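You operate a simulated robot arm through the tools that you are given. There is no shell and no other tool.

Carry out the task below with a simulated two-armed robot. There is one attempt and no reset: what you move stays moved.

## Task
Fill the green-band bottle to its line at the paddle tap.
Fine: use the carriage and leave it in the middle; the bottle goes back in the crate; spill nothing. Where these are worked on the way, their far stop is far enough and under half their travel is too little: bottle carriage.

The check looks at the end state, three seconds after you hand in, the way a careful person would. Anything else that was tipped, shoved, dropped, spilled or broken makes it a failure.

## Robot
Two 7-joint arms with fingered hands on one trunk that stands fixed in place. Base frame: the origin is at the foot of the trunk, x ahead of it, y to its left, z up; the work surface is at about z = 740. Units: mm, rad, N and s.
The left shoulder is at [117, 187, 1029], the right one opposite. With the tool pointing down near the work surface each hand reaches from about 100 to 860 mm from the base axis, measured 20 degrees to its own side. Payload 3.6 kg a hand.
Tool frame (each hand has its own): the origin (TCP) lies between the finger pads and is the grasp point; the fingertips stand 26 mm ahead of it; z points along the fingers, y is the line along which they close. The gripper opens to 88 mm; its body begins 30 mm behind the TCP. The gripper is a hand of 3 fingers: y runs from the thumb to the fingers, the wrist lies at [-17, -98, -164] in the tool frame.
Orientation is that of the tool frame in the base frame, as [roll, pitch, yaw] about the fixed x, y, z axes, in that order (R = Rz(yaw) Ry(pitch) Rx(roll)). With the fingers straight down and the wrist toward the robot, the tool's x, y and z point along [0, 1, 0], [1, 0, 0] and [0, 0, -1] of the base frame.

## Interface
- The arms move only by the tool servo_tool. It takes "left_series", "right_series" or both (then of equal length, played together; a hand with none holds still); each is a list of rows, each a list of 2 entries, a list of its own where there are three numbers: the shift along the tool's x, y, z in mm, then the turn, a rotation vector about the tool's x, y, z in degrees. In form: [[[dx, dy, dz], [wx, wy, wz]], ...]. A call has 1 to 20 rows; each row shifts and turns the commanded pose from where the row before left it, along the tool's axes as they then stand. A row lasts 0.2 s, in which the tool goes at most 50 mm and 0.15 rad; a call with a longer step from one row to the next is refused whole. A pose out of reach is approached as far as the arm can. The call stops where the force on the tool passes 90 N (or 10 N more than at its start, if that is more) or the arm is blocked; 0.2 s more then pass. In this call time passes only in rows, and 0.2 s behind the last. It gives the time, the measured TCP pose, the force on the tool (base axes), the opening and the grip force at its end, in the units of the frame above (readings bear some noise), with the torque about the TCP (base axes, N m) and any sound that the robot's microphone picked up, and new pictures: "show" is both (left out), scene, wrist or none (wrist: the cameras of the hands that moved).
- Cameras (640 x 400 px; columns grow to the right, rows downward): "scene" is now at [269, -24, 960.1]; the picture's right is [-0.26, -0.97, 0.00], its down [-0.02, 0.00, -1.00] and it looks along [0.97, -0.26, -0.02] (base axes); focal length 214 px, centre (320, 200). "left" rides on the left gripper at [-56, -80, -102] in its tool frame; the picture's right is [-0.73, -0.32, 0.60], its down [0.62, -0.66, 0.41] and it looks along [0.27, 0.68, 0.69] (tool axes); focal length 247 px, centre (320, 200). "right" rides on the right gripper at [56, -80, -102] in its tool frame; the picture's right is [-0.73, 0.32, -0.60], its down [-0.62, -0.67, 0.41] and it looks along [-0.27, 0.68, 0.69] (tool axes); focal length 247 px, centre (320, 200). There is no depth. A picture from a camera that has moved, and an enlarged one, comes with that camera's place and axes in the base frame and with its lens.
- move_column(by): moves the trunk up (or, below 0, down) by that many mm; the arms and the scene camera ride with it, the base frame stays. It gives what a move gives, with no picture.
- set_fingers(fingers, thumb_bend, thumb_turn, hand): sets how far each is bent, from 0 (flat) to 1 (curled in); at 0.3 the hand is open as for a grip, at 0.7 the pads meet at the TCP. One left out holds its place. A second passes; each finger stops where it meets its share of the squeeze, and holds until it gets a number again. It is the only way to open and close the hand. It gives what a move gives, with no picture; readings hold the bend of each and the force on the fingers (four entries, about 0 where the hand has none), thumb and palm. thumb_turn goes from beside the hand (0) to across from the fingers (1), as for a grip.
- aim_head(pan, tilt): turns the head with the scene camera to pan (to the left, within 1.047 rad either way) and tilt (down, from -0.506 to 1.204), counted from straight ahead of the robot (the tilt from the chest, where the trunk bows). It gives what a move gives, and a new picture of the scene camera.
- inspect(camera, box): a new picture of the part [left, top, right, bottom] of that camera's present view, enlarged. It takes no simulated time.
- close_job(): hands the job in; it is judged then, once.

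Places have to be worked out from the pictures, the camera data and where the tool is seen. Open the grippers and draw the arms clear of the work before you hand the job in, unless the task says otherwise.

The tools are called after "Call:" as a command line: name --argument value ..., lists and objects as JSON in quotes. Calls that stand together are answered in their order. servo_tool: Moves the arms, as the interface text tells. Its arguments: {"type":"object","properties":{"left_series":{"type":"array","items":{"type":"array"}},"right_series":{"type":"array","items":{"type":"array"}},"show":{"type":"string","enum":["both","scene","wrist","none"]}},"required":[]} The other tools are called the same way: move_column (by) moves the trunk up or down; set_fingers (fingers, thumb_bend, thumb_turn, hand) moves the fingers one by one; aim_head (pan, tilt) turns the head that bears the scene camera; inspect (camera, box) takes an enlarged picture of a part of a camera's view; close_job () hands the job in.

At the start:

```text
clock: 0.0
left_tool_pos: [541.9, 100.0, 1222.5]
left_tcp_rot: [-3.141, 0.0, 1.573]
left_ft_force: [0.2, 1.0, -0.2]
left_ft_torque: [-0.01, 0.01, 0.02]
left_width: 87.9
left_grasp_force: 0.1
left_shape: jaw
left_bend: [0.3, 0.3, 0.98]
left_finger forces: [0.1, 0.1, 0.0, 0.1, 0.0, 0.1]
right_tool_pos: [448.1, -379.0, 1182.4]
right_tcp_rot: [3.141, 0.0, 1.572]
right_ft_force: [-0.7, 0.1, -0.1]
right_ft_torque: [0.0, 0.01, 0.0]
right_width: 87.5
right_grasp_force: 0.0
right_shape: jaw
right_bend: [0.3, 0.3, 0.98]
right_finger forces: [0.1, 0.0, 0.0, 0.0, 0.1, 0.0]
trunk travel left (down, up): [-175.0, 582.0]
head pan, tilt (commanded): [-0.262, 0.016]
```

scene: 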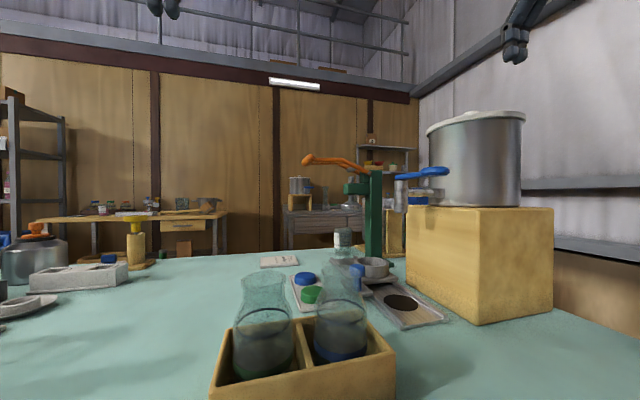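
right: 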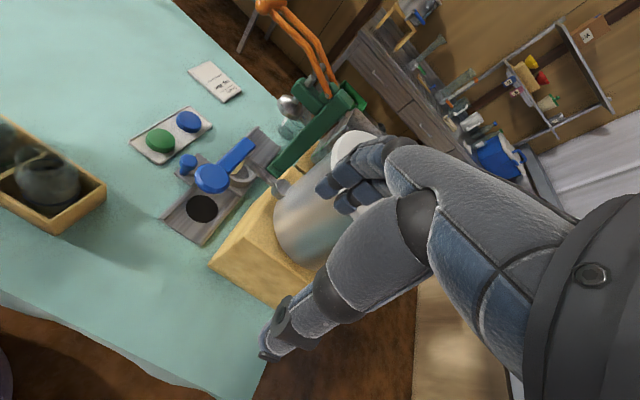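
left: 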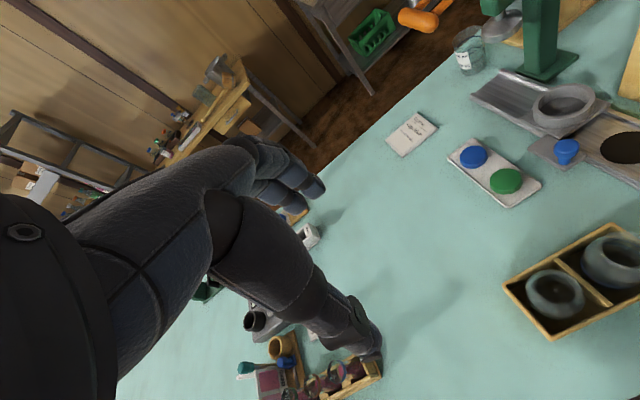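

The scene shows a crate with two bottles, a carriage rail with a cup ring, a drip tray, a tap on a pot with a blue paddle and a green press with an orange lever. I look closer at each before moving anything.

Call:
inspect --camera "scene" --box '[200, 240, 460, 400]'

Call:
inspect --camera "scene" --box '[280, 130, 540, 330]'

Call:
inspect --camera "left" --box '[380, 60, 640, 340]'

Call:
inspect --camera "right" --box '[120, 40, 400, 280]'

```text
2.46 times, centred on (330, 320) of scene
camera zoom: at [269.0, -24.0, 960.1], right [-0.26, -0.97, 0.0], down [-0.02, 0.0, -1.0], along [0.97, -0.26, -0.02], focal length 528 px, centre (295, -95)
```

zoom: 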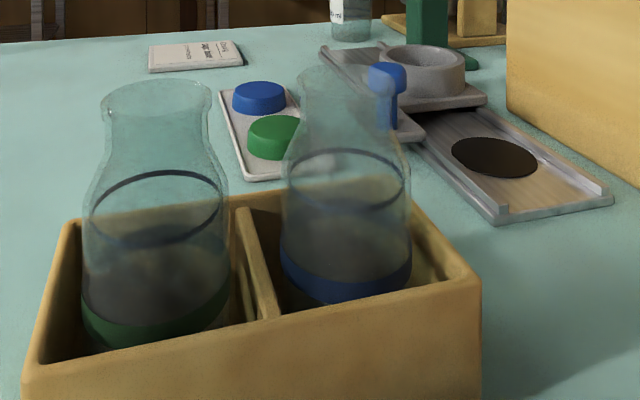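

```text
2.00 times, centred on (410, 230) of scene
camera zoom: at [269.0, -24.0, 960.1], right [-0.26, -0.97, 0.0], down [-0.02, 0.0, -1.0], along [0.97, -0.26, -0.02], focal length 429 px, centre (140, 140)
```

zoom: 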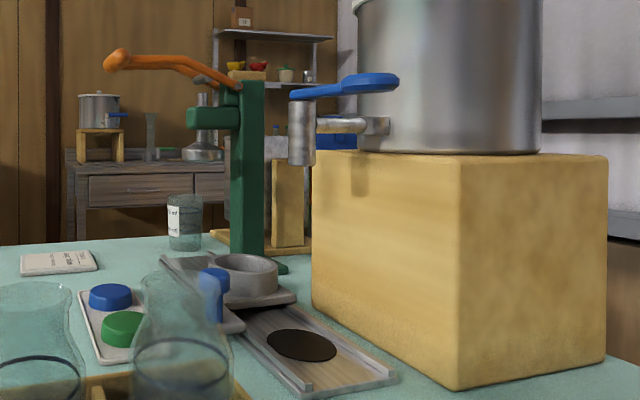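

```text
1.43 times, centred on (510, 200) of left
camera zoom: at [461.7, 43.9, 1323.5], right [-0.32, -0.74, -0.6], down [-0.67, 0.62, -0.41], along [0.67, 0.27, -0.69], focal length 353 px, centre (49, 200)
```

zoom: 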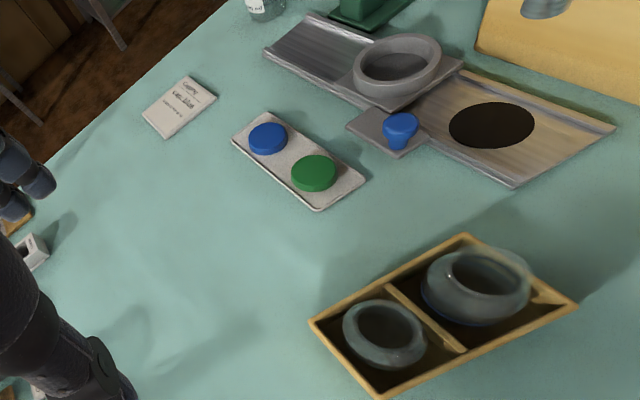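

```text
1.67 times, centred on (260, 160) of right
camera zoom: at [367.5, -322.5, 1285.2], right [0.32, -0.73, 0.6], down [-0.66, -0.62, -0.41], along [0.68, -0.27, -0.69], focal length 412 px, centre (420, 267)
```

zoom: 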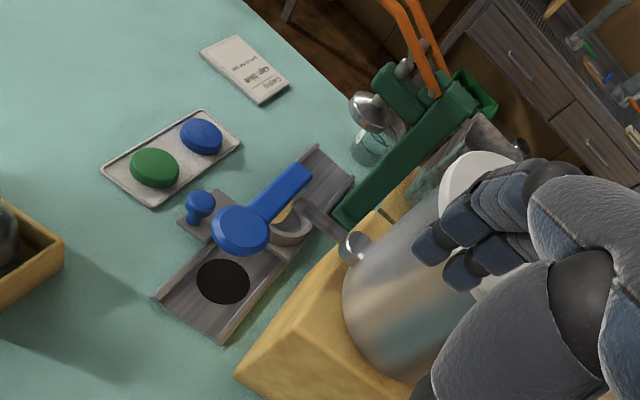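

The rail seems to run along x at about y = -291 from x = 570 to 950. The carriage ring is near x = 750 (middle), the dark disc is at x = 635 under the spout, and the green-band bottle is near (498, -24). I turn the head down for a second set of views.

Call:
aim_head --pan -0.1 --tilt 0.7

Call:
inspect --camera "left" --box '[200, 270, 400, 400]'

Call:
inspect --camera "left" --box '[480, 200, 640, 350]'

Call:
inspect --camera "left" --box '[440, 0, 640, 140]'

```text
clock: 1.1
left_tool_pos: [541.2, 99.1, 1221.6]
left_tcp_rot: [-3.14, 0.0, 1.572]
left_ft_force: [-0.2, -0.6, -0.1]
left_ft_torque: [0.02, -0.01, -0.01]
left_width: 87.6
left_grasp_force: 0.1
left_shape: jaw
left_bend: [0.3, 0.3, 0.98]
left_finger forces: [0.0, 0.0, 0.0, 0.0, 0.0, 0.1]
right_tool_pos: [449.2, -378.2, 1181.9]
right_tcp_rot: [-3.141, -0.002, 1.574]
right_ft_force: [-0.3, 0.3, 0.4]
right_ft_torque: [0.01, 0.0, 0.02]
right_width: 87.8
right_grasp_force: 0.0
right_shape: jaw
right_bend: [0.3, 0.3, 0.98]
right_finger forces: [0.1, 0.0, 0.1, 0.0, 0.1, 0.0]
trunk travel left (down, up): [-175.0, 582.0]
head pan, tilt (commanded): [-0.099, 0.7]
camera scene: at [266.2, -9.1, 897.7], right [-0.1, -1.0, 0.0], down [-0.64, 0.06, -0.77], along [0.76, -0.08, -0.64], focal length 214 px, centre (320, 200)
```

scene: 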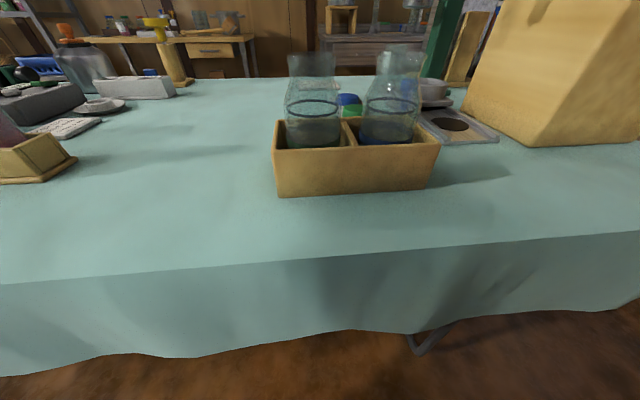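

```text
3.08 times, centred on (300, 335) of left
camera zoom: at [461.7, 44.0, 1323.6], right [-0.32, -0.74, -0.6], down [-0.67, 0.62, -0.41], along [0.67, 0.27, -0.69], focal length 760 px, centre (382, -215)
```

zoom: 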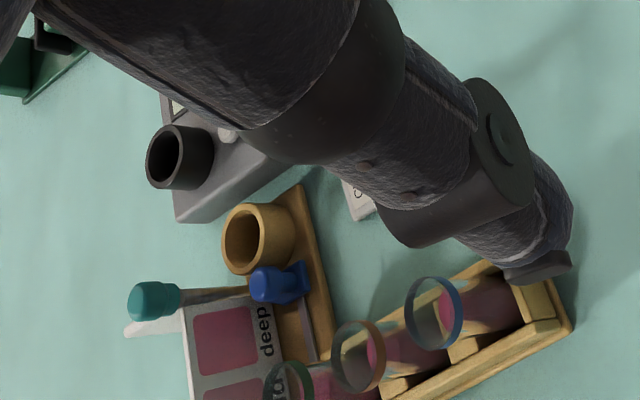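

```text
2.67 times, centred on (560, 275) of left
camera zoom: at [461.7, 44.0, 1323.6], right [-0.32, -0.74, -0.6], down [-0.67, 0.62, -0.41], along [0.67, 0.27, -0.69], focal length 659 px, centre (-320, 0)
```

zoom: 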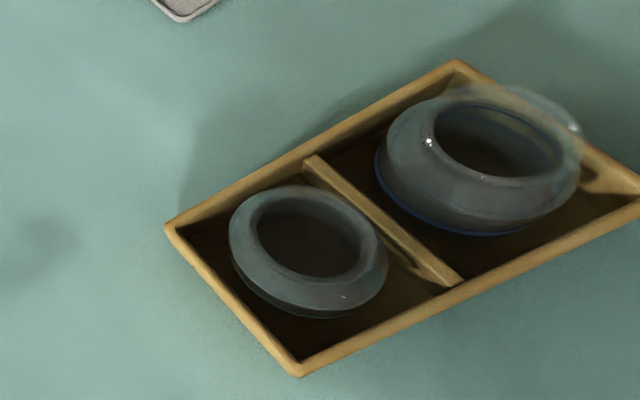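

```text
2.86 times, centred on (540, 70) of left
camera zoom: at [461.7, 44.0, 1323.6], right [-0.32, -0.74, -0.6], down [-0.67, 0.62, -0.41], along [0.67, 0.27, -0.69], focal length 706 px, centre (-309, 571)
```

zoom: 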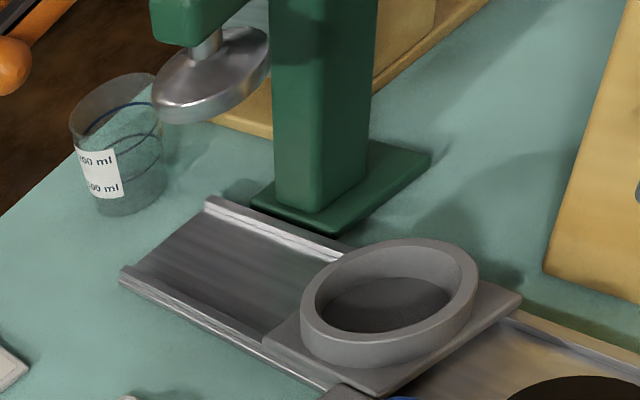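

The crate spans about x 463–550, y +20 to -160, with its rim at z≈800. The green-band bottle sits in the left compartment. Next I look squarely at the tap and carriage with the head camera.

Call:
aim_head --pan -0.6 --tilt 0.25

Call:
inspect --camera "scene" --box '[180, 60, 400, 200]'

Call:
inspect --camera "scene" --box '[160, 160, 380, 300]'

```text
clock: 2.0
left_tool_pos: [541.8, 100.0, 1220.8]
left_tcp_rot: [-3.139, -0.001, 1.575]
left_ft_force: [0.2, -0.7, -0.2]
left_ft_torque: [0.0, 0.0, -0.03]
left_width: 87.6
left_grasp_force: 0.2
left_shape: jaw
left_bend: [0.3, 0.3, 0.98]
left_finger forces: [0.1, 0.0, 0.1, 0.0, 0.0, 0.0]
right_tool_pos: [448.7, -379.2, 1182.9]
right_tcp_rot: [-3.141, 0.0, 1.572]
right_ft_force: [-0.8, 0.4, 0.5]
right_ft_torque: [0.03, 0.0, -0.02]
right_width: 87.7
right_grasp_force: 0.0
right_shape: jaw
right_bend: [0.3, 0.3, 0.98]
right_finger forces: [0.1, 0.1, 0.0, 0.0, 0.1, 0.1]
trunk travel left (down, up): [-175.0, 582.0]
head pan, tilt (commanded): [-0.6, 0.25]
camera scene: at [258.8, -53.3, 938.4], right [-0.56, -0.83, 0.0], down [-0.2, 0.14, -0.97], along [0.8, -0.55, -0.25], focal length 214 px, centre (320, 200)
```

scene: 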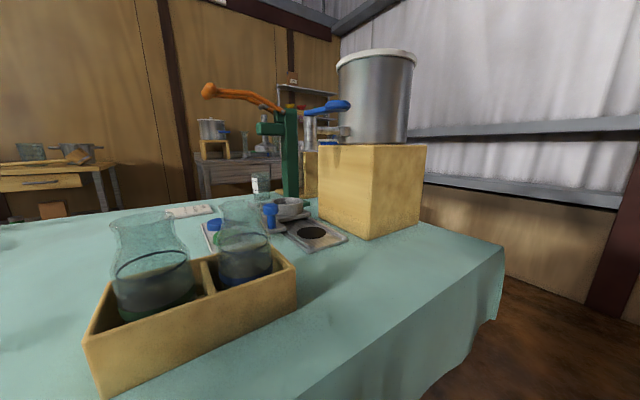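

```text
2.86 times, centred on (290, 130) of scene
camera zoom: at [258.8, -53.3, 938.4], right [-0.56, -0.83, 0.0], down [-0.2, 0.14, -0.97], along [0.8, -0.55, -0.25], focal length 613 px, centre (406, 400)
```

zoom: 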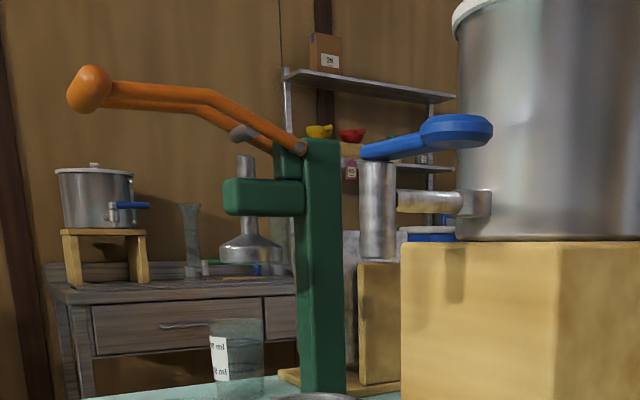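

```text
2.86 times, centred on (270, 230) of scene
camera zoom: at [258.8, -53.3, 938.4], right [-0.56, -0.83, 0.0], down [-0.2, 0.14, -0.97], along [0.8, -0.55, -0.25], focal length 613 px, centre (463, 114)
```

zoom: 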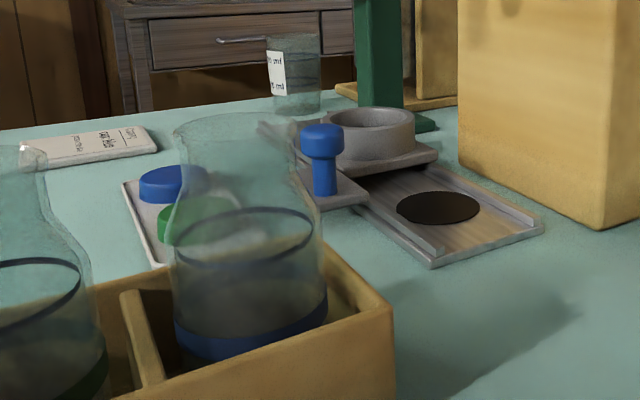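

The tap body is at about (637, -290) with its mouth near z = 926, and the paddle lobe is near (550, -290, 1003) pointing at the robot. I need to know how the right arm's elbow sits near the tap, so I look at the arm.

Call:
aim_head --pan -1.0 --tilt -0.2

```text
clock: 2.9
left_tool_pos: [541.8, 99.9, 1223.5]
left_tcp_rot: [-3.139, 0.0, 1.573]
left_ft_force: [-0.6, -0.1, 0.4]
left_ft_torque: [0.02, 0.01, 0.02]
left_width: 87.8
left_grasp_force: 0.0
left_shape: jaw
left_bend: [0.3, 0.3, 0.98]
left_finger forces: [0.0, 0.0, 0.0, 0.1, 0.0, 0.0]
right_tool_pos: [448.7, -378.3, 1183.0]
right_tcp_rot: [3.141, -0.001, 1.573]
right_ft_force: [-0.3, 0.0, -0.1]
right_ft_torque: [0.0, 0.0, 0.0]
right_width: 87.5
right_grasp_force: 0.1
right_shape: jaw
right_bend: [0.3, 0.3, 0.98]
right_finger forces: [0.0, 0.0, 0.0, 0.0, 0.0, 0.1]
trunk travel left (down, up): [-175.0, 582.0]
head pan, tilt (commanded): [-1.0, -0.201]
camera scene: at [226.7, -70.7, 978.8], right [-0.84, -0.54, 0.0], down [0.11, -0.17, -0.98], along [0.53, -0.82, 0.2], focal length 214 px, centre (320, 200)
```

scene: 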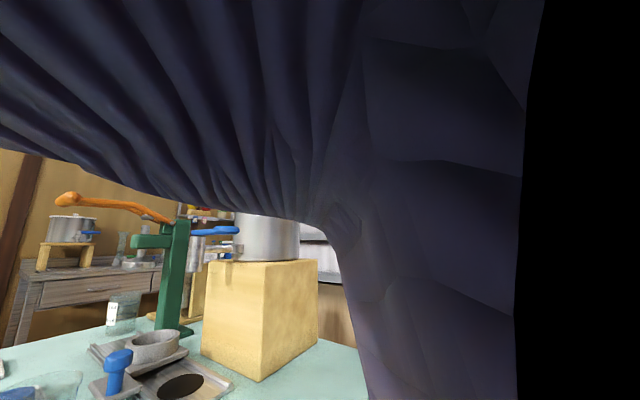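

I can't judge the elbow well from here. I turn the left hand's camera about the vertical so that it watches the tap, the rail and the right arm from the left side.

Call:
servo_tool --left_series '[[[0, 0, 0], [0, 0, 8]], [[0, 0, 0], [0, 0, 8]], [[0, 0, 0], [0, 0, 8]], [[0, 0, 0], [0, 0, 8]], [[0, 0, 0], [0, 0, 8]], [[0, 0, 0], [0, 0, 8]], [[0, 0, 0], [0, 0, 8]], [[0, 0, 0], [0, 0, 8]], [[0, 0, 0], [0, 0, 8]], [[0, 0, 0], [0, 0, 8]], [[-27, -22, -9], [0, 0, 0]], [[-27, -22, -9], [0, 0, 0]], [[-27, -22, -9], [0, 0, 0]]]' --show "wrist"

```text
clock: 5.7
left_tool_pos: [449.7, 151.7, 1249.2]
left_tcp_rot: [3.142, 0.002, 0.173]
left_ft_force: [-0.1, 0.6, 0.6]
left_ft_torque: [-0.01, -0.01, 0.02]
left_width: 87.7
left_grasp_force: 0.0
left_shape: jaw
left_bend: [0.3, 0.3, 0.98]
left_finger forces: [0.0, 0.0, 0.0, 0.0, 0.0, 0.0]
right_tool_pos: [447.7, -378.6, 1183.9]
right_tcp_rot: [-3.141, 0.001, 1.573]
right_ft_force: [0.7, 0.1, 0.4]
right_ft_torque: [-0.01, -0.02, -0.02]
right_width: 87.5
right_grasp_force: 0.1
right_shape: jaw
right_bend: [0.3, 0.3, 0.98]
right_finger forces: [0.0, 0.0, 0.1, 0.0, 0.0, 0.0]
trunk travel left (down, up): [-175.0, 582.0]
head pan, tilt (commanded): [-1.0, -0.201]
camera left: at [379.8, 221.1, 1351.2], right [-0.78, 0.19, -0.6], down [0.5, 0.76, -0.41], along [0.38, -0.62, -0.69], focal length 247 px, centre (320, 200)
```

left: 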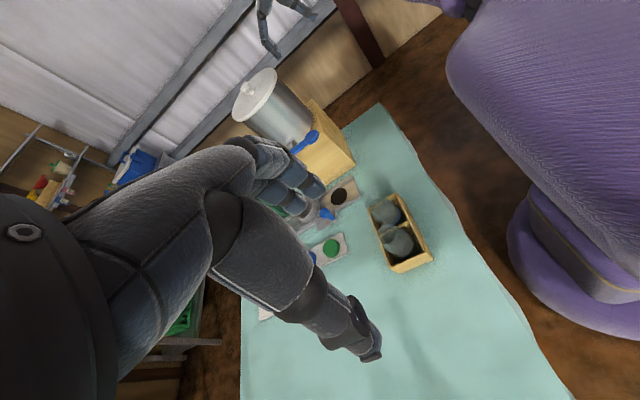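

The view from the left camera is usable but skewed. I move the left hand further left and up to clear the space. The right hand goes above the green-band bottle at (506, -25, 1050) and tilts so it leans toward the left, away from the blue-band bottle and later from the tap.

Call:
servo_tool --left_series '[[[4.8, -27, -10], [0, 0, 0]], [[4.8, -27, -10], [0, 0, 0]], [[4.8, -27, -10], [0, 0, 0]], [[4.8, -27, -10], [0, 0, 0]], [[0, 0, 0], [0, 0, 0]], [[0, 0, 0], [0, 0, 0]], [[0, 0, 0], [0, 0, 0]], [[0, 0, 0], [0, 0, 0]], [[0, 0, 0], [0, 0, 0]], [[0, 0, 0], [0, 0, 0]], [[0, 0, 0], [0, 0, 0]], [[0, 0, 0], [0, 0, 0]], [[0, 0, 0], [0, 0, 0]], [[0, 0, 0], [0, 0, 0]]]' --right_series '[[[39.3, 6.4, 14.8], [0, 0, 0]], [[39.3, 6.4, 14.8], [0, 0, 0]], [[39.3, 6.4, 14.8], [0, 0, 0]], [[39.3, 6.4, 14.8], [0, 0, 0]], [[39.3, 6.4, 14.8], [0, 0, 0]], [[39.3, 6.4, 14.8], [0, 0, 0]], [[39.3, 6.4, 14.8], [0, 0, 0]], [[39.3, 6.4, 14.8], [0, 0, 0]], [[39.3, 6.4, 14.8], [0, 0, 0]], [[0, 0, 0], [0, -7, 0]], [[0, 0, 0], [0, -7, 0]], [[0, 0, 0], [0, -7, 0]], [[0, 0, 0], [0, -7, 0]], [[0, 0, 0], [0, -7, 0]]]' --show "wrist"

Call:
aim_head --pan -0.3 --tilt 0.2

```text
clock: 8.7
left_tool_pos: [450.9, 260.6, 1288.7]
left_tcp_rot: [3.141, -0.001, 0.175]
left_ft_force: [0.8, -0.4, -0.5]
left_ft_torque: [0.01, -0.02, 0.0]
left_width: 87.6
left_grasp_force: 0.1
left_shape: jaw
left_bend: [0.3, 0.3, 0.98]
left_finger forces: [0.0, 0.0, 0.0, 0.0, 0.0, 0.0]
right_tool_pos: [506.0, -24.0, 1050.1]
right_tcp_rot: [-3.139, 0.614, 1.573]
right_ft_force: [-0.1, -0.1, -0.1]
right_ft_torque: [0.04, 0.02, 0.01]
right_width: 87.8
right_grasp_force: 0.1
right_shape: jaw
right_bend: [0.3, 0.3, 0.98]
right_finger forces: [0.1, 0.0, 0.1, 0.0, 0.1, 0.0]
trunk travel left (down, up): [-175.0, 582.0]
head pan, tilt (commanded): [-1.0, -0.201]
camera right: at [424.0, 80.1, 1100.8], right [0.32, -0.26, 0.91], down [-0.66, -0.75, 0.02], along [0.68, -0.61, -0.41], focal length 247 px, centre (320, 200)
camera left: at [380.9, 330.2, 1390.4], right [-0.78, 0.18, -0.6], down [0.5, 0.76, -0.41], along [0.38, -0.62, -0.69], focal length 247 px, centre (320, 200)
```

right: 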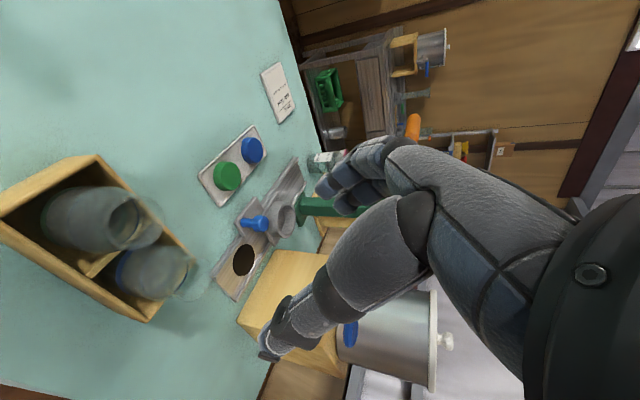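
left: 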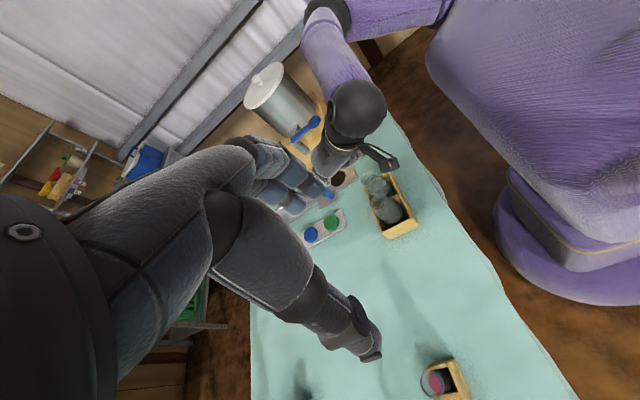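

```text
clock: 9.8
left_tool_pos: [451.6, 260.6, 1289.1]
left_tcp_rot: [3.141, 0.001, 0.176]
left_ft_force: [0.0, -0.6, -0.9]
left_ft_torque: [0.04, 0.01, -0.03]
left_width: 87.8
left_grasp_force: 0.0
left_shape: jaw
left_bend: [0.3, 0.3, 0.98]
left_finger forces: [0.1, 0.0, 0.0, 0.0, 0.0, 0.1]
right_tool_pos: [505.9, -25.2, 1048.8]
right_tcp_rot: [3.14, 0.612, 1.572]
right_ft_force: [0.1, 0.2, 0.3]
right_ft_torque: [-0.01, 0.0, 0.01]
right_width: 87.8
right_grasp_force: 0.1
right_shape: jaw
right_bend: [0.3, 0.3, 0.98]
right_finger forces: [0.0, 0.0, 0.1, 0.0, 0.0, 0.0]
trunk travel left (down, up): [-175.0, 582.0]
head pan, tilt (commanded): [-0.3, 0.201]
camera scene: at [270.7, -28.2, 943.1], right [-0.3, -0.96, 0.0], down [-0.19, 0.06, -0.98], along [0.94, -0.29, -0.2], focal length 214 px, centre (320, 200)
```

scene: 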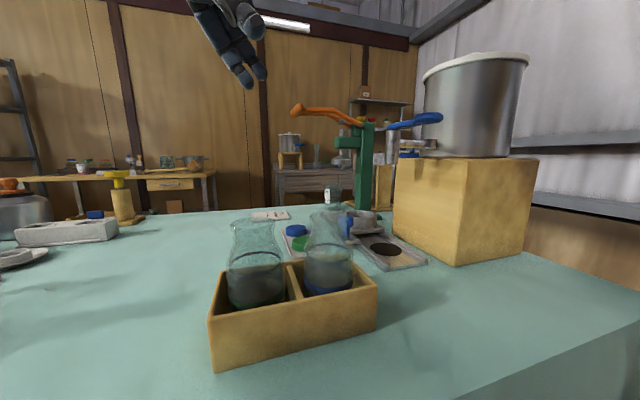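

From the left camera, the right elbow goes out and up and the forearm comes down from above, which is good. I raise the trunk 150 mm so the forearm will stay higher over the tap paddle when reaching the carriage.

Call:
move_column --by 150

Call:
aim_head --pan -0.25 --tilt 0.6

Call:
inspect --camera "scene" --box '[220, 160, 420, 300]'

```text
clock: 11.5
left_tool_pos: [450.9, 262.3, 1438.1]
left_tcp_rot: [3.141, 0.003, 0.178]
left_ft_force: [0.3, 0.0, -0.2]
left_ft_torque: [-0.05, 0.04, 0.0]
left_width: 87.6
left_grasp_force: 0.1
left_shape: jaw
left_bend: [0.3, 0.3, 0.98]
left_finger forces: [0.1, 0.0, 0.0, 0.0, 0.0, 0.0]
right_tool_pos: [505.4, -25.0, 1200.2]
right_tcp_rot: [-3.139, 0.61, 1.572]
right_ft_force: [0.0, 0.3, 0.0]
right_ft_torque: [-0.03, 0.02, -0.01]
right_width: 87.7
right_grasp_force: 0.1
right_shape: jaw
right_bend: [0.3, 0.3, 0.98]
right_finger forces: [0.0, 0.0, 0.0, 0.0, 0.1, 0.0]
trunk travel left (down, up): [-325.0, 432.0]
head pan, tilt (commanded): [-0.3, 0.201]
```

```text
clock: 12.4
left_tool_pos: [450.1, 259.8, 1439.3]
left_tcp_rot: [3.141, 0.001, 0.176]
left_ft_force: [-0.5, 0.2, -0.2]
left_ft_torque: [0.01, -0.01, 0.0]
left_width: 87.7
left_grasp_force: 0.0
left_shape: jaw
left_bend: [0.3, 0.3, 0.98]
left_finger forces: [0.0, 0.0, 0.1, 0.1, 0.0, 0.0]
right_tool_pos: [505.5, -24.2, 1199.5]
right_tcp_rot: [-3.141, 0.61, 1.573]
right_ft_force: [1.1, 0.5, 0.2]
right_ft_torque: [-0.01, 0.0, 0.04]
right_width: 87.7
right_grasp_force: 0.1
right_shape: jaw
right_bend: [0.3, 0.3, 0.98]
right_finger forces: [0.0, 0.0, 0.0, 0.1, 0.0, 0.1]
trunk travel left (down, up): [-325.0, 432.0]
head pan, tilt (commanded): [-0.25, 0.6]
camera scene: at [240.2, -22.4, 1070.3], right [-0.25, -0.97, 0.0], down [-0.55, 0.14, -0.83], along [0.8, -0.2, -0.56], focal length 214 px, centre (320, 200)
```

scene: 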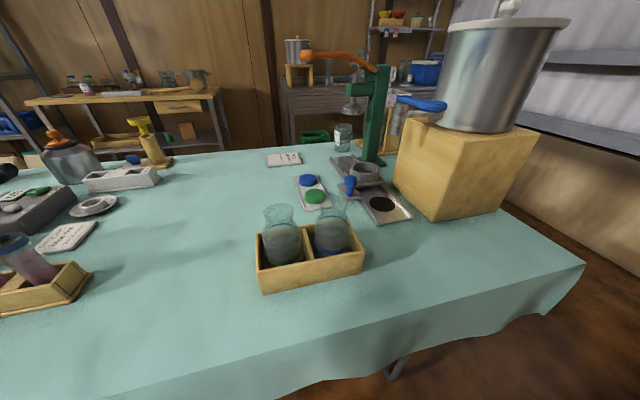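

```text
2.86 times, centred on (320, 230) of scene
camera zoom: at [240.2, -22.4, 1070.3], right [-0.25, -0.97, 0.0], down [-0.55, 0.14, -0.83], along [0.8, -0.2, -0.56], focal length 613 px, centre (320, 114)
```

zoom: 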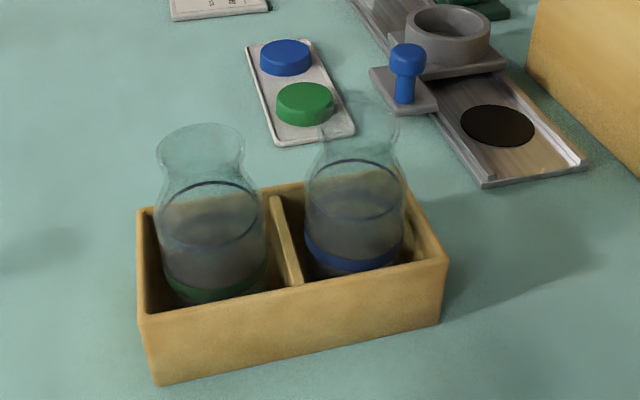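

The green-band bottle's lip centre comes out near (506, -26, 875), with the narrow neck near z≈857. I lower the open right hand to just above it, then check alignment.

Call:
servo_tool --right_series '[[[25.8, 0, 36.9], [0, 0, 0]], [[25.8, 0, 36.9], [0, 0, 0]], [[25.8, 0, 36.9], [0, 0, 0]], [[25.8, 0, 36.9], [0, 0, 0]], [[25.8, 0, 36.9], [0, 0, 0]], [[25.8, 0, 36.9], [0, 0, 0]]]' --show "both"

Call:
inspect --camera "scene" --box '[180, 120, 420, 300]'

```text
clock: 13.8
left_tool_pos: [450.6, 259.7, 1439.1]
left_tcp_rot: [3.141, 0.002, 0.174]
left_ft_force: [-0.6, 0.0, -0.2]
left_ft_torque: [-0.02, 0.03, 0.0]
left_width: 87.9
left_grasp_force: 0.1
left_shape: jaw
left_bend: [0.3, 0.3, 0.98]
left_finger forces: [0.0, 0.0, 0.1, 0.1, 0.0, 0.0]
right_tool_pos: [505.2, -24.5, 929.0]
right_tcp_rot: [3.141, 0.611, 1.575]
right_ft_force: [0.4, 0.0, -0.4]
right_ft_torque: [0.0, 0.02, 0.0]
right_width: 87.9
right_grasp_force: 0.0
right_shape: jaw
right_bend: [0.3, 0.3, 0.98]
right_finger forces: [0.0, 0.0, 0.1, 0.1, 0.0, 0.1]
trunk travel left (down, up): [-325.0, 432.0]
head pan, tilt (commanded): [-0.25, 0.6]
camera scene: at [240.3, -22.4, 1070.2], right [-0.25, -0.97, 0.0], down [-0.55, 0.14, -0.82], along [0.8, -0.2, -0.57], focal length 214 px, centre (320, 200)
camera right: at [424.0, 79.4, 980.2], right [0.32, -0.26, 0.91], down [-0.66, -0.75, 0.02], along [0.68, -0.61, -0.41], focal length 247 px, centre (320, 200)
```

scene: 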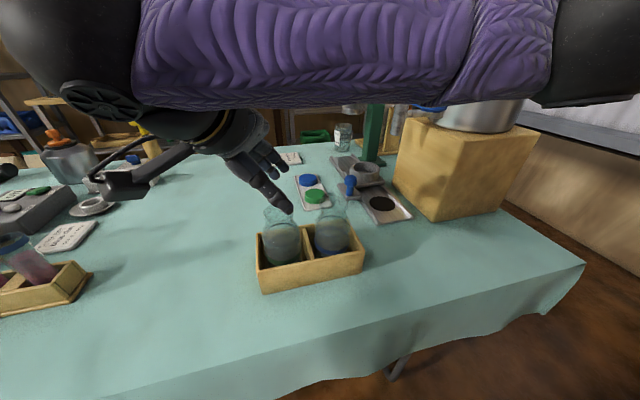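
right: 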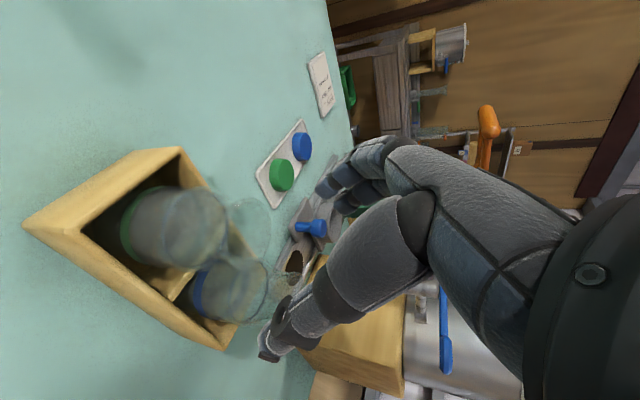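

```text
2.22 times, centred on (300, 210) of scene
camera zoom: at [240.3, -22.4, 1070.2], right [-0.25, -0.97, 0.0], down [-0.55, 0.14, -0.82], along [0.8, -0.2, -0.57], focal length 477 px, centre (364, 178)
```

zoom: 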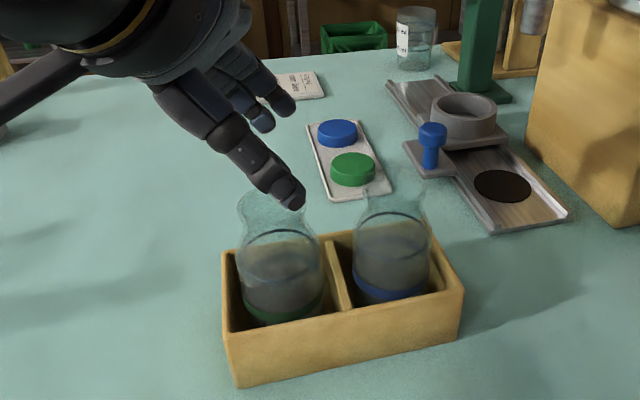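

The hand lines up over the lip: thumb on the near side, fingers beyond. I go down the last 67 mm so the neck sits between the pads.

Call:
servo_tool --right_series '[[[12.4, 0.3, 18.6], [0, 0, 0]], [[12.4, 0.3, 18.6], [0, 0, 0]], [[12.4, 0.3, 18.6], [0, 0, 0]]]' --show "both"

Call:
inspect --camera "scene" --box '[220, 140, 380, 280]'

```text
clock: 14.6
left_tool_pos: [449.5, 260.0, 1439.6]
left_tcp_rot: [3.14, 0.002, 0.176]
left_ft_force: [-0.9, -0.3, 0.1]
left_ft_torque: [-0.01, -0.02, 0.0]
left_width: 87.7
left_grasp_force: 0.1
left_shape: jaw
left_bend: [0.3, 0.3, 0.98]
left_finger forces: [0.0, 0.1, 0.0, 0.1, 0.0, 0.0]
right_tool_pos: [505.2, -26.7, 862.4]
right_tcp_rot: [-3.14, 0.61, 1.573]
right_ft_force: [0.0, -0.2, -0.6]
right_ft_torque: [-0.02, 0.0, 0.03]
right_width: 87.4
right_grasp_force: 0.1
right_shape: jaw
right_bend: [0.3, 0.3, 0.98]
right_finger forces: [0.0, 0.0, 0.0, 0.1, 0.0, 0.0]
trunk travel left (down, up): [-325.0, 432.0]
head pan, tilt (commanded): [-0.25, 0.6]
camera scene: at [240.2, -22.4, 1070.2], right [-0.25, -0.97, 0.0], down [-0.55, 0.14, -0.82], along [0.8, -0.2, -0.57], focal length 214 px, centre (320, 200)
camera right: at [425.1, 77.3, 913.7], right [0.32, -0.26, 0.91], down [-0.66, -0.75, 0.02], along [0.68, -0.61, -0.41], focal length 247 px, centre (320, 200)
```

scene: 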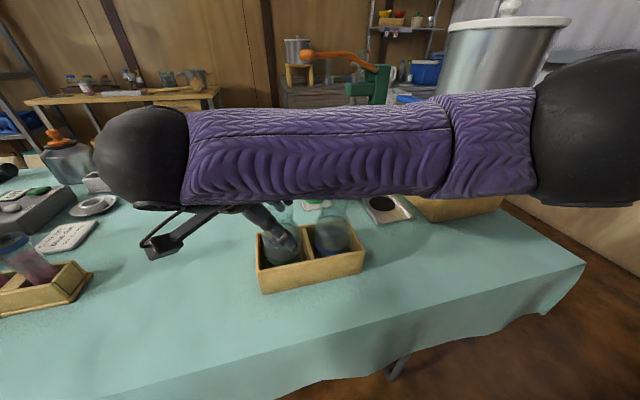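
right: 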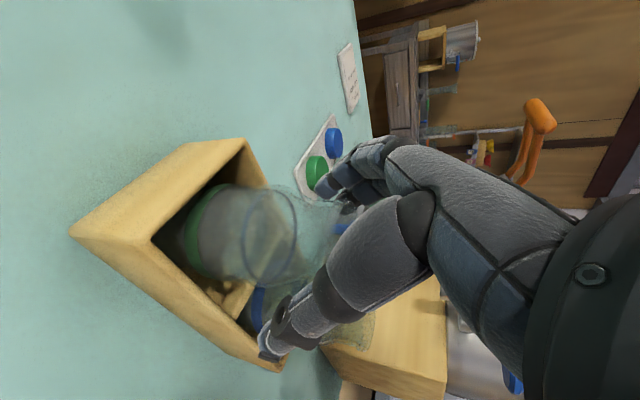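

```text
2.86 times, centred on (300, 210) of scene
camera zoom: at [240.2, -22.4, 1070.2], right [-0.25, -0.97, 0.0], down [-0.55, 0.14, -0.82], along [0.8, -0.2, -0.57], focal length 613 px, centre (377, 171)
```

zoom: 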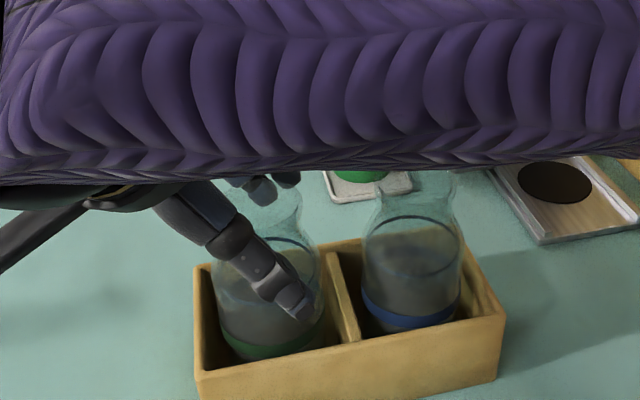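

No contact and the neck is between thumb and fingers. I close gently in steps and read the forces.

Call:
set_fingers --hand "right" --fingers 0.48 --thumb_bend 0.48

```text
clock: 15.6
left_tool_pos: [449.8, 261.5, 1439.4]
left_tcp_rot: [-3.14, 0.001, 0.177]
left_ft_force: [-1.4, -0.7, 0.5]
left_ft_torque: [0.02, 0.0, 0.03]
left_width: 87.8
left_grasp_force: 0.1
left_shape: jaw
left_bend: [0.3, 0.3, 0.98]
left_finger forces: [0.0, 0.0, 0.0, 0.0, 0.0, 0.1]
right_tool_pos: [506.5, -26.9, 862.9]
right_tcp_rot: [-3.141, 0.613, 1.574]
right_ft_force: [0.3, 0.0, -0.2]
right_ft_torque: [-0.03, -0.02, 0.0]
right_width: 51.4
right_grasp_force: 0.4
right_shape: fingers
right_bend: [0.47, 0.47, 0.98]
right_finger forces: [1.0, 0.0, 0.1, 0.0, 0.5, 0.0]
trunk travel left (down, up): [-325.0, 432.0]
head pan, tilt (commanded): [-0.25, 0.6]
```

The pads are just touching at about 51 mm width. I squeeze a bit further.

Call:
set_fingers --hand "right" --fingers 0.56 --thumb_bend 0.56

Call:
inspect --camera "scene" --box '[220, 140, 380, 280]'

Call:
inspect --camera "right" --box '[60, 100, 420, 380]'

```text
clock: 16.6
left_tool_pos: [450.1, 259.8, 1438.6]
left_tcp_rot: [-3.141, -0.001, 0.176]
left_ft_force: [0.0, 0.4, 0.1]
left_ft_torque: [0.04, 0.0, 0.04]
left_width: 87.7
left_grasp_force: 0.1
left_shape: jaw
left_bend: [0.3, 0.3, 0.98]
left_finger forces: [0.0, 0.0, 0.0, 0.0, 0.0, 0.1]
right_tool_pos: [507.0, -26.9, 861.7]
right_tcp_rot: [3.141, 0.61, 1.573]
right_ft_force: [0.1, -0.2, 1.9]
right_ft_torque: [-0.05, -0.15, 0.0]
right_width: 47.5
right_grasp_force: 7.4
right_shape: fingers
right_bend: [0.5, 0.5, 0.97]
right_finger forces: [8.3, 0.1, 0.0, 0.0, 7.3, 0.0]
trunk travel left (down, up): [-325.0, 432.0]
head pan, tilt (commanded): [-0.25, 0.6]
```

```text
2.86 times, centred on (300, 210) of scene
camera zoom: at [240.0, -22.4, 1070.3], right [-0.25, -0.97, 0.0], down [-0.55, 0.14, -0.83], along [0.8, -0.2, -0.56], focal length 613 px, centre (377, 171)
```

zoom: 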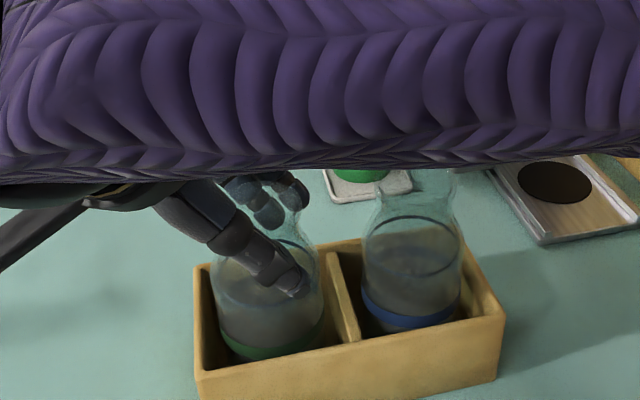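

```text
1.43 times, centred on (240, 240) of right
camera zoom: at [424.9, 77.4, 914.3], right [0.32, -0.26, 0.91], down [-0.66, -0.75, 0.02], along [0.68, -0.61, -0.41], focal length 353 px, centre (434, 143)
```

zoom: 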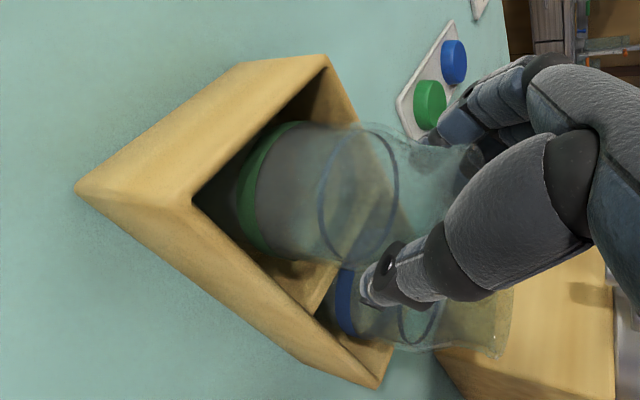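

Contact appears low, near the fingertips on the shoulder (slight upward push). I reopen a little, rise 7 mm so the pads centre on the narrow neck, and close again.

Call:
set_fingers --hand "right" --fingers 0.42 --thumb_bend 0.42

Call:
servo_tool --right_series '[[[-4, 0, -5.7], [0, 0, 0]]]' --show "none"

Call:
set_fingers --hand "right" --fingers 0.6 --thumb_bend 0.6

Call:
inspect --camera "right" --box '[60, 100, 420, 380]'

```text
clock: 17.6
left_tool_pos: [449.9, 260.4, 1438.6]
left_tcp_rot: [-3.14, -0.001, 0.175]
left_ft_force: [-0.5, -0.2, 0.1]
left_ft_torque: [0.0, -0.01, 0.0]
left_width: 87.6
left_grasp_force: 0.0
left_shape: jaw
left_bend: [0.3, 0.3, 0.98]
left_finger forces: [0.0, 0.0, 0.0, 0.0, 0.0, 0.1]
right_tool_pos: [507.0, -26.1, 862.7]
right_tcp_rot: [-3.141, 0.611, 1.573]
right_ft_force: [-0.2, -0.2, -0.1]
right_ft_torque: [0.01, 0.0, 0.03]
right_width: 62.2
right_grasp_force: 0.1
right_shape: fingers
right_bend: [0.42, 0.42, 0.97]
right_finger forces: [0.0, 0.0, 0.0, 0.0, 0.1, 0.0]
trunk travel left (down, up): [-325.0, 432.0]
head pan, tilt (commanded): [-0.25, 0.6]
```

```text
clock: 18.0
left_tool_pos: [450.9, 260.1, 1439.0]
left_tcp_rot: [3.141, 0.001, 0.176]
left_ft_force: [0.0, 0.3, -0.1]
left_ft_torque: [-0.01, 0.02, -0.01]
left_width: 87.7
left_grasp_force: 0.1
left_shape: jaw
left_bend: [0.3, 0.3, 0.98]
left_finger forces: [0.1, 0.0, 0.0, 0.1, 0.1, 0.0]
right_tool_pos: [505.8, -27.3, 869.6]
right_tcp_rot: [-3.14, 0.611, 1.574]
right_ft_force: [-0.3, 0.1, -0.6]
right_ft_torque: [0.0, 0.0, -0.02]
right_width: 62.0
right_grasp_force: 0.0
right_shape: fingers
right_bend: [0.42, 0.42, 0.97]
right_finger forces: [0.1, 0.0, 0.1, 0.0, 0.1, 0.1]
trunk travel left (down, up): [-325.0, 432.0]
head pan, tilt (commanded): [-0.25, 0.6]
```

```text
clock: 19.0
left_tool_pos: [450.3, 261.4, 1439.3]
left_tcp_rot: [-3.14, 0.0, 0.178]
left_ft_force: [-0.1, 0.4, 0.4]
left_ft_torque: [0.01, 0.01, -0.02]
left_width: 87.6
left_grasp_force: 0.0
left_shape: jaw
left_bend: [0.3, 0.3, 0.98]
left_finger forces: [0.0, 0.0, 0.0, 0.0, 0.0, 0.0]
right_tool_pos: [506.4, -26.6, 869.9]
right_tcp_rot: [-3.142, 0.61, 1.573]
right_ft_force: [0.6, -1.0, 5.5]
right_ft_torque: [-0.06, -0.29, -0.01]
right_width: 41.4
right_grasp_force: 10.8
right_shape: fingers
right_bend: [0.53, 0.54, 0.97]
right_finger forces: [11.7, 0.0, 0.0, 0.1, 9.9, 0.0]
trunk travel left (down, up): [-325.0, 432.0]
head pan, tilt (commanded): [-0.25, 0.6]
```

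```text
1.43 times, centred on (240, 240) of right
camera zoom: at [425.1, 77.8, 921.4], right [0.32, -0.26, 0.91], down [-0.66, -0.75, 0.02], along [0.68, -0.61, -0.41], focal length 353 px, centre (434, 143)
```

zoom: 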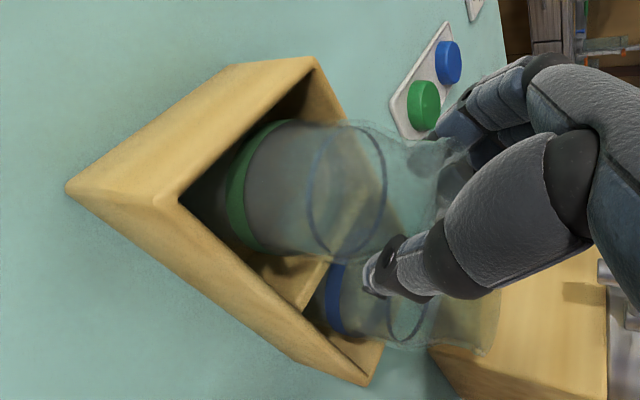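

Grip is 41 mm at about 11 N with only one finger bearing. I squeeze slightly more, then lift 5 mm to test the hold.

Call:
set_fingers --hand "right" --fingers 0.66 --thumb_bend 0.64

Call:
servo_tool --right_series '[[[-2.9, 0, -4.1], [0, 0, 0]], [[-2.9, 0, -4.1], [0, 0, 0]]]' --show "both"

Call:
inspect --camera "right" --box '[60, 100, 420, 380]'

```text
clock: 20.0
left_tool_pos: [450.5, 261.1, 1437.7]
left_tcp_rot: [-3.141, -0.001, 0.175]
left_ft_force: [0.6, 0.4, -0.8]
left_ft_torque: [0.01, 0.01, 0.02]
left_width: 87.9
left_grasp_force: 0.1
left_shape: jaw
left_bend: [0.3, 0.3, 0.98]
left_finger forces: [0.0, 0.0, 0.0, 0.0, 0.1, 0.0]
right_tool_pos: [506.0, -26.5, 869.4]
right_tcp_rot: [3.139, 0.612, 1.57]
right_ft_force: [1.7, 0.4, 7.8]
right_ft_torque: [-0.08, -0.5, 0.0]
right_width: 40.2
right_grasp_force: 16.9
right_shape: fingers
right_bend: [0.55, 0.55, 0.96]
right_finger forces: [18.3, 0.0, 0.1, 0.0, 15.2, 0.1]
trunk travel left (down, up): [-325.0, 432.0]
head pan, tilt (commanded): [-0.25, 0.6]
```

```text
clock: 20.6
left_tool_pos: [450.1, 259.9, 1438.9]
left_tcp_rot: [3.141, 0.001, 0.176]
left_ft_force: [-0.1, -0.2, -0.8]
left_ft_torque: [0.01, 0.02, -0.02]
left_width: 87.7
left_grasp_force: 0.1
left_shape: jaw
left_bend: [0.3, 0.3, 0.98]
left_finger forces: [0.0, 0.0, 0.1, 0.0, 0.1, 0.1]
right_tool_pos: [506.1, -27.7, 879.6]
right_tcp_rot: [-3.14, 0.613, 1.575]
right_ft_force: [2.1, -0.3, -1.7]
right_ft_torque: [-0.03, -0.18, -0.03]
right_width: 37.8
right_grasp_force: 12.5
right_shape: fingers
right_bend: [0.57, 0.56, 0.97]
right_finger forces: [11.7, 0.0, 0.1, 0.0, 12.6, 0.1]
trunk travel left (down, up): [-325.0, 432.0]
head pan, tilt (commanded): [-0.25, 0.6]
camera scene: at [240.2, -22.4, 1070.1], right [-0.25, -0.97, 0.0], down [-0.55, 0.14, -0.82], along [0.8, -0.2, -0.57], focal length 214 px, centre (320, 200)
camera right: at [425.0, 77.9, 930.6], right [0.32, -0.26, 0.91], down [-0.66, -0.75, 0.02], along [0.68, -0.61, -0.41], focal length 247 px, centre (320, 200)
```

scene: 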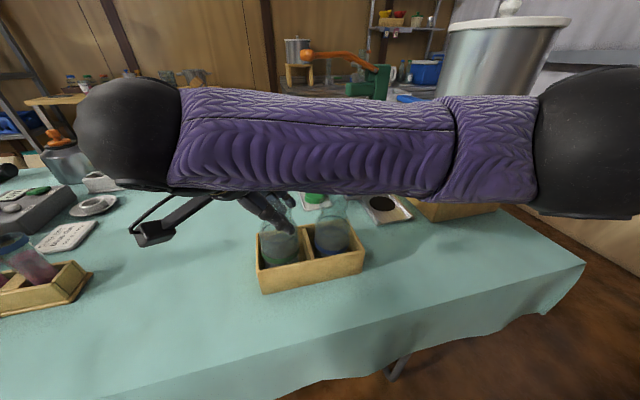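
right: 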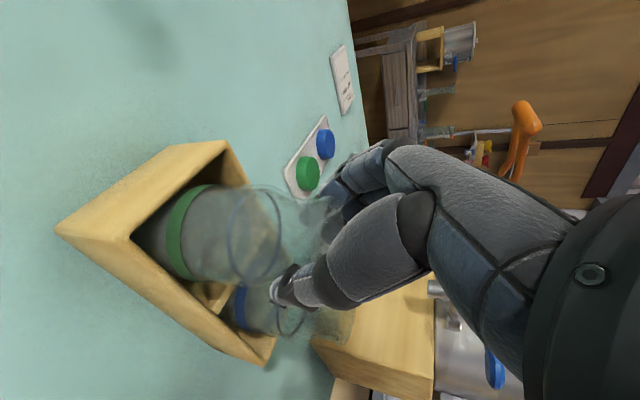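

```text
1.43 times, centred on (240, 240) of right
camera zoom: at [425.0, 77.9, 930.6], right [0.32, -0.26, 0.91], down [-0.66, -0.75, 0.02], along [0.68, -0.61, -0.41], focal length 353 px, centre (434, 143)
```

zoom: 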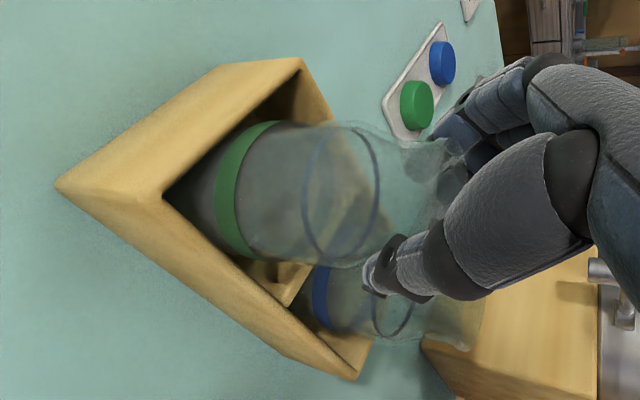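

The lift test held: the load is about 2 N, the pads slid into the neck (38 mm), and the band is rising out of the crate. I lift to about TCP z = 1025, above the neighbouring bottle.

Call:
servo_tool --right_series '[[[-8, 0, -11.5], [0, 0, 0]], [[-12, 0, -17], [0, 0, 0]], [[-12, 0, -17], [0, 0, 0]], [[-12, 0, -17], [0, 0, 0]], [[-12, 0, -17], [0, 0, 0]], [[-12, 0, -17], [0, 0, 0]], [[-12, 0, -17], [0, 0, 0]], [[-4, 0, -5.7], [0, 0, 0]]]' --show "both"

```text
clock: 22.4
left_tool_pos: [449.8, 259.6, 1438.2]
left_tcp_rot: [-3.141, 0.002, 0.175]
left_ft_force: [0.5, -0.6, -0.3]
left_ft_torque: [-0.04, -0.02, -0.01]
left_width: 87.5
left_grasp_force: 0.0
left_shape: jaw
left_bend: [0.3, 0.3, 0.98]
left_finger forces: [0.0, 0.1, 0.1, 0.1, 0.0, 0.0]
right_tool_pos: [507.0, -26.2, 1025.2]
right_tcp_rot: [-3.142, 0.609, 1.572]
right_ft_force: [-0.7, 0.5, -1.2]
right_ft_torque: [-0.01, 0.0, 0.02]
right_width: 36.5
right_grasp_force: 12.4
right_shape: fingers
right_bend: [0.58, 0.56, 0.97]
right_finger forces: [12.6, 0.0, 0.0, 0.0, 12.3, 0.0]
trunk travel left (down, up): [-325.0, 432.0]
head pan, tilt (commanded): [-0.25, 0.6]
camera scene: at [240.2, -22.4, 1070.2], right [-0.25, -0.97, 0.0], down [-0.55, 0.14, -0.82], along [0.8, -0.2, -0.57], focal length 214 px, centre (320, 200)
camera right: at [425.3, 77.7, 1076.8], right [0.32, -0.26, 0.91], down [-0.66, -0.75, 0.02], along [0.68, -0.61, -0.41], focal length 247 px, centre (320, 200)
```

scene: 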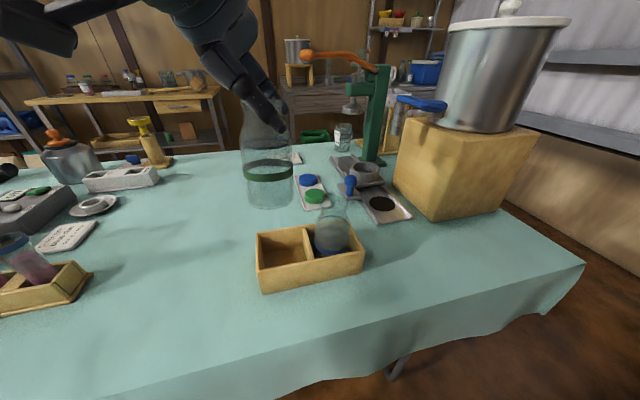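
right: 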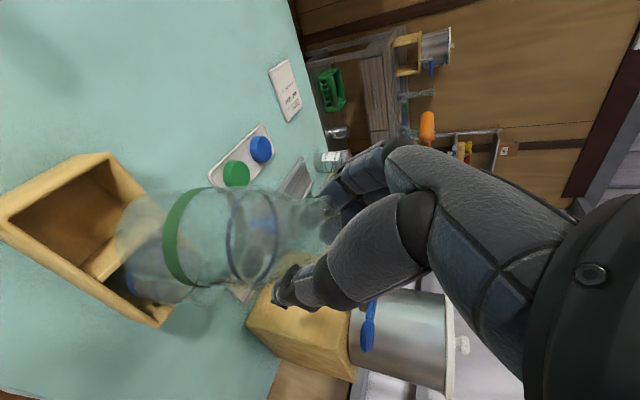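

The bottle is up and empty. I take a close look to measure its geometry and tilt.

Call:
inspect --camera "scene" --box '[200, 80, 340, 220]'

Call:
inspect --camera "right" --box '[60, 120, 420, 340]'

```text
2.86 times, centred on (270, 150) of scene
camera zoom: at [240.2, -22.4, 1070.2], right [-0.25, -0.97, 0.0], down [-0.55, 0.14, -0.82], along [0.8, -0.2, -0.57], focal length 613 px, centre (463, 343)
```

zoom: 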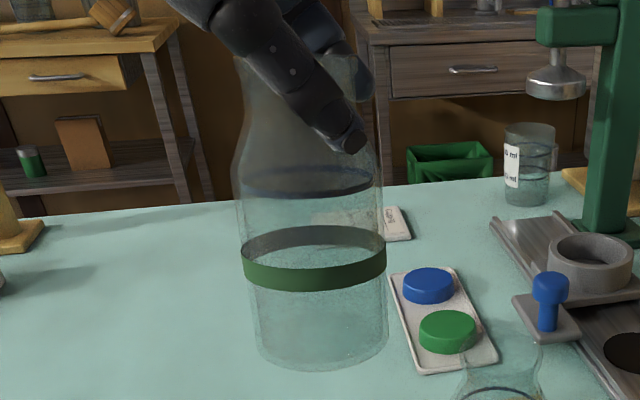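

```text
1.78 times, centred on (240, 230) of right
camera zoom: at [425.3, 77.7, 1076.8], right [0.32, -0.26, 0.91], down [-0.66, -0.75, 0.02], along [0.68, -0.61, -0.41], focal length 439 px, centre (462, 147)
```

zoom: 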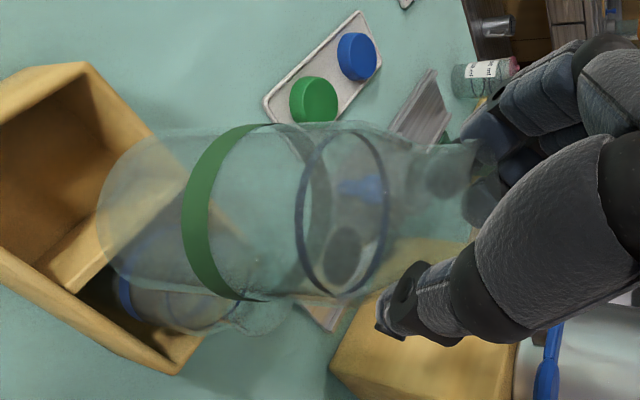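

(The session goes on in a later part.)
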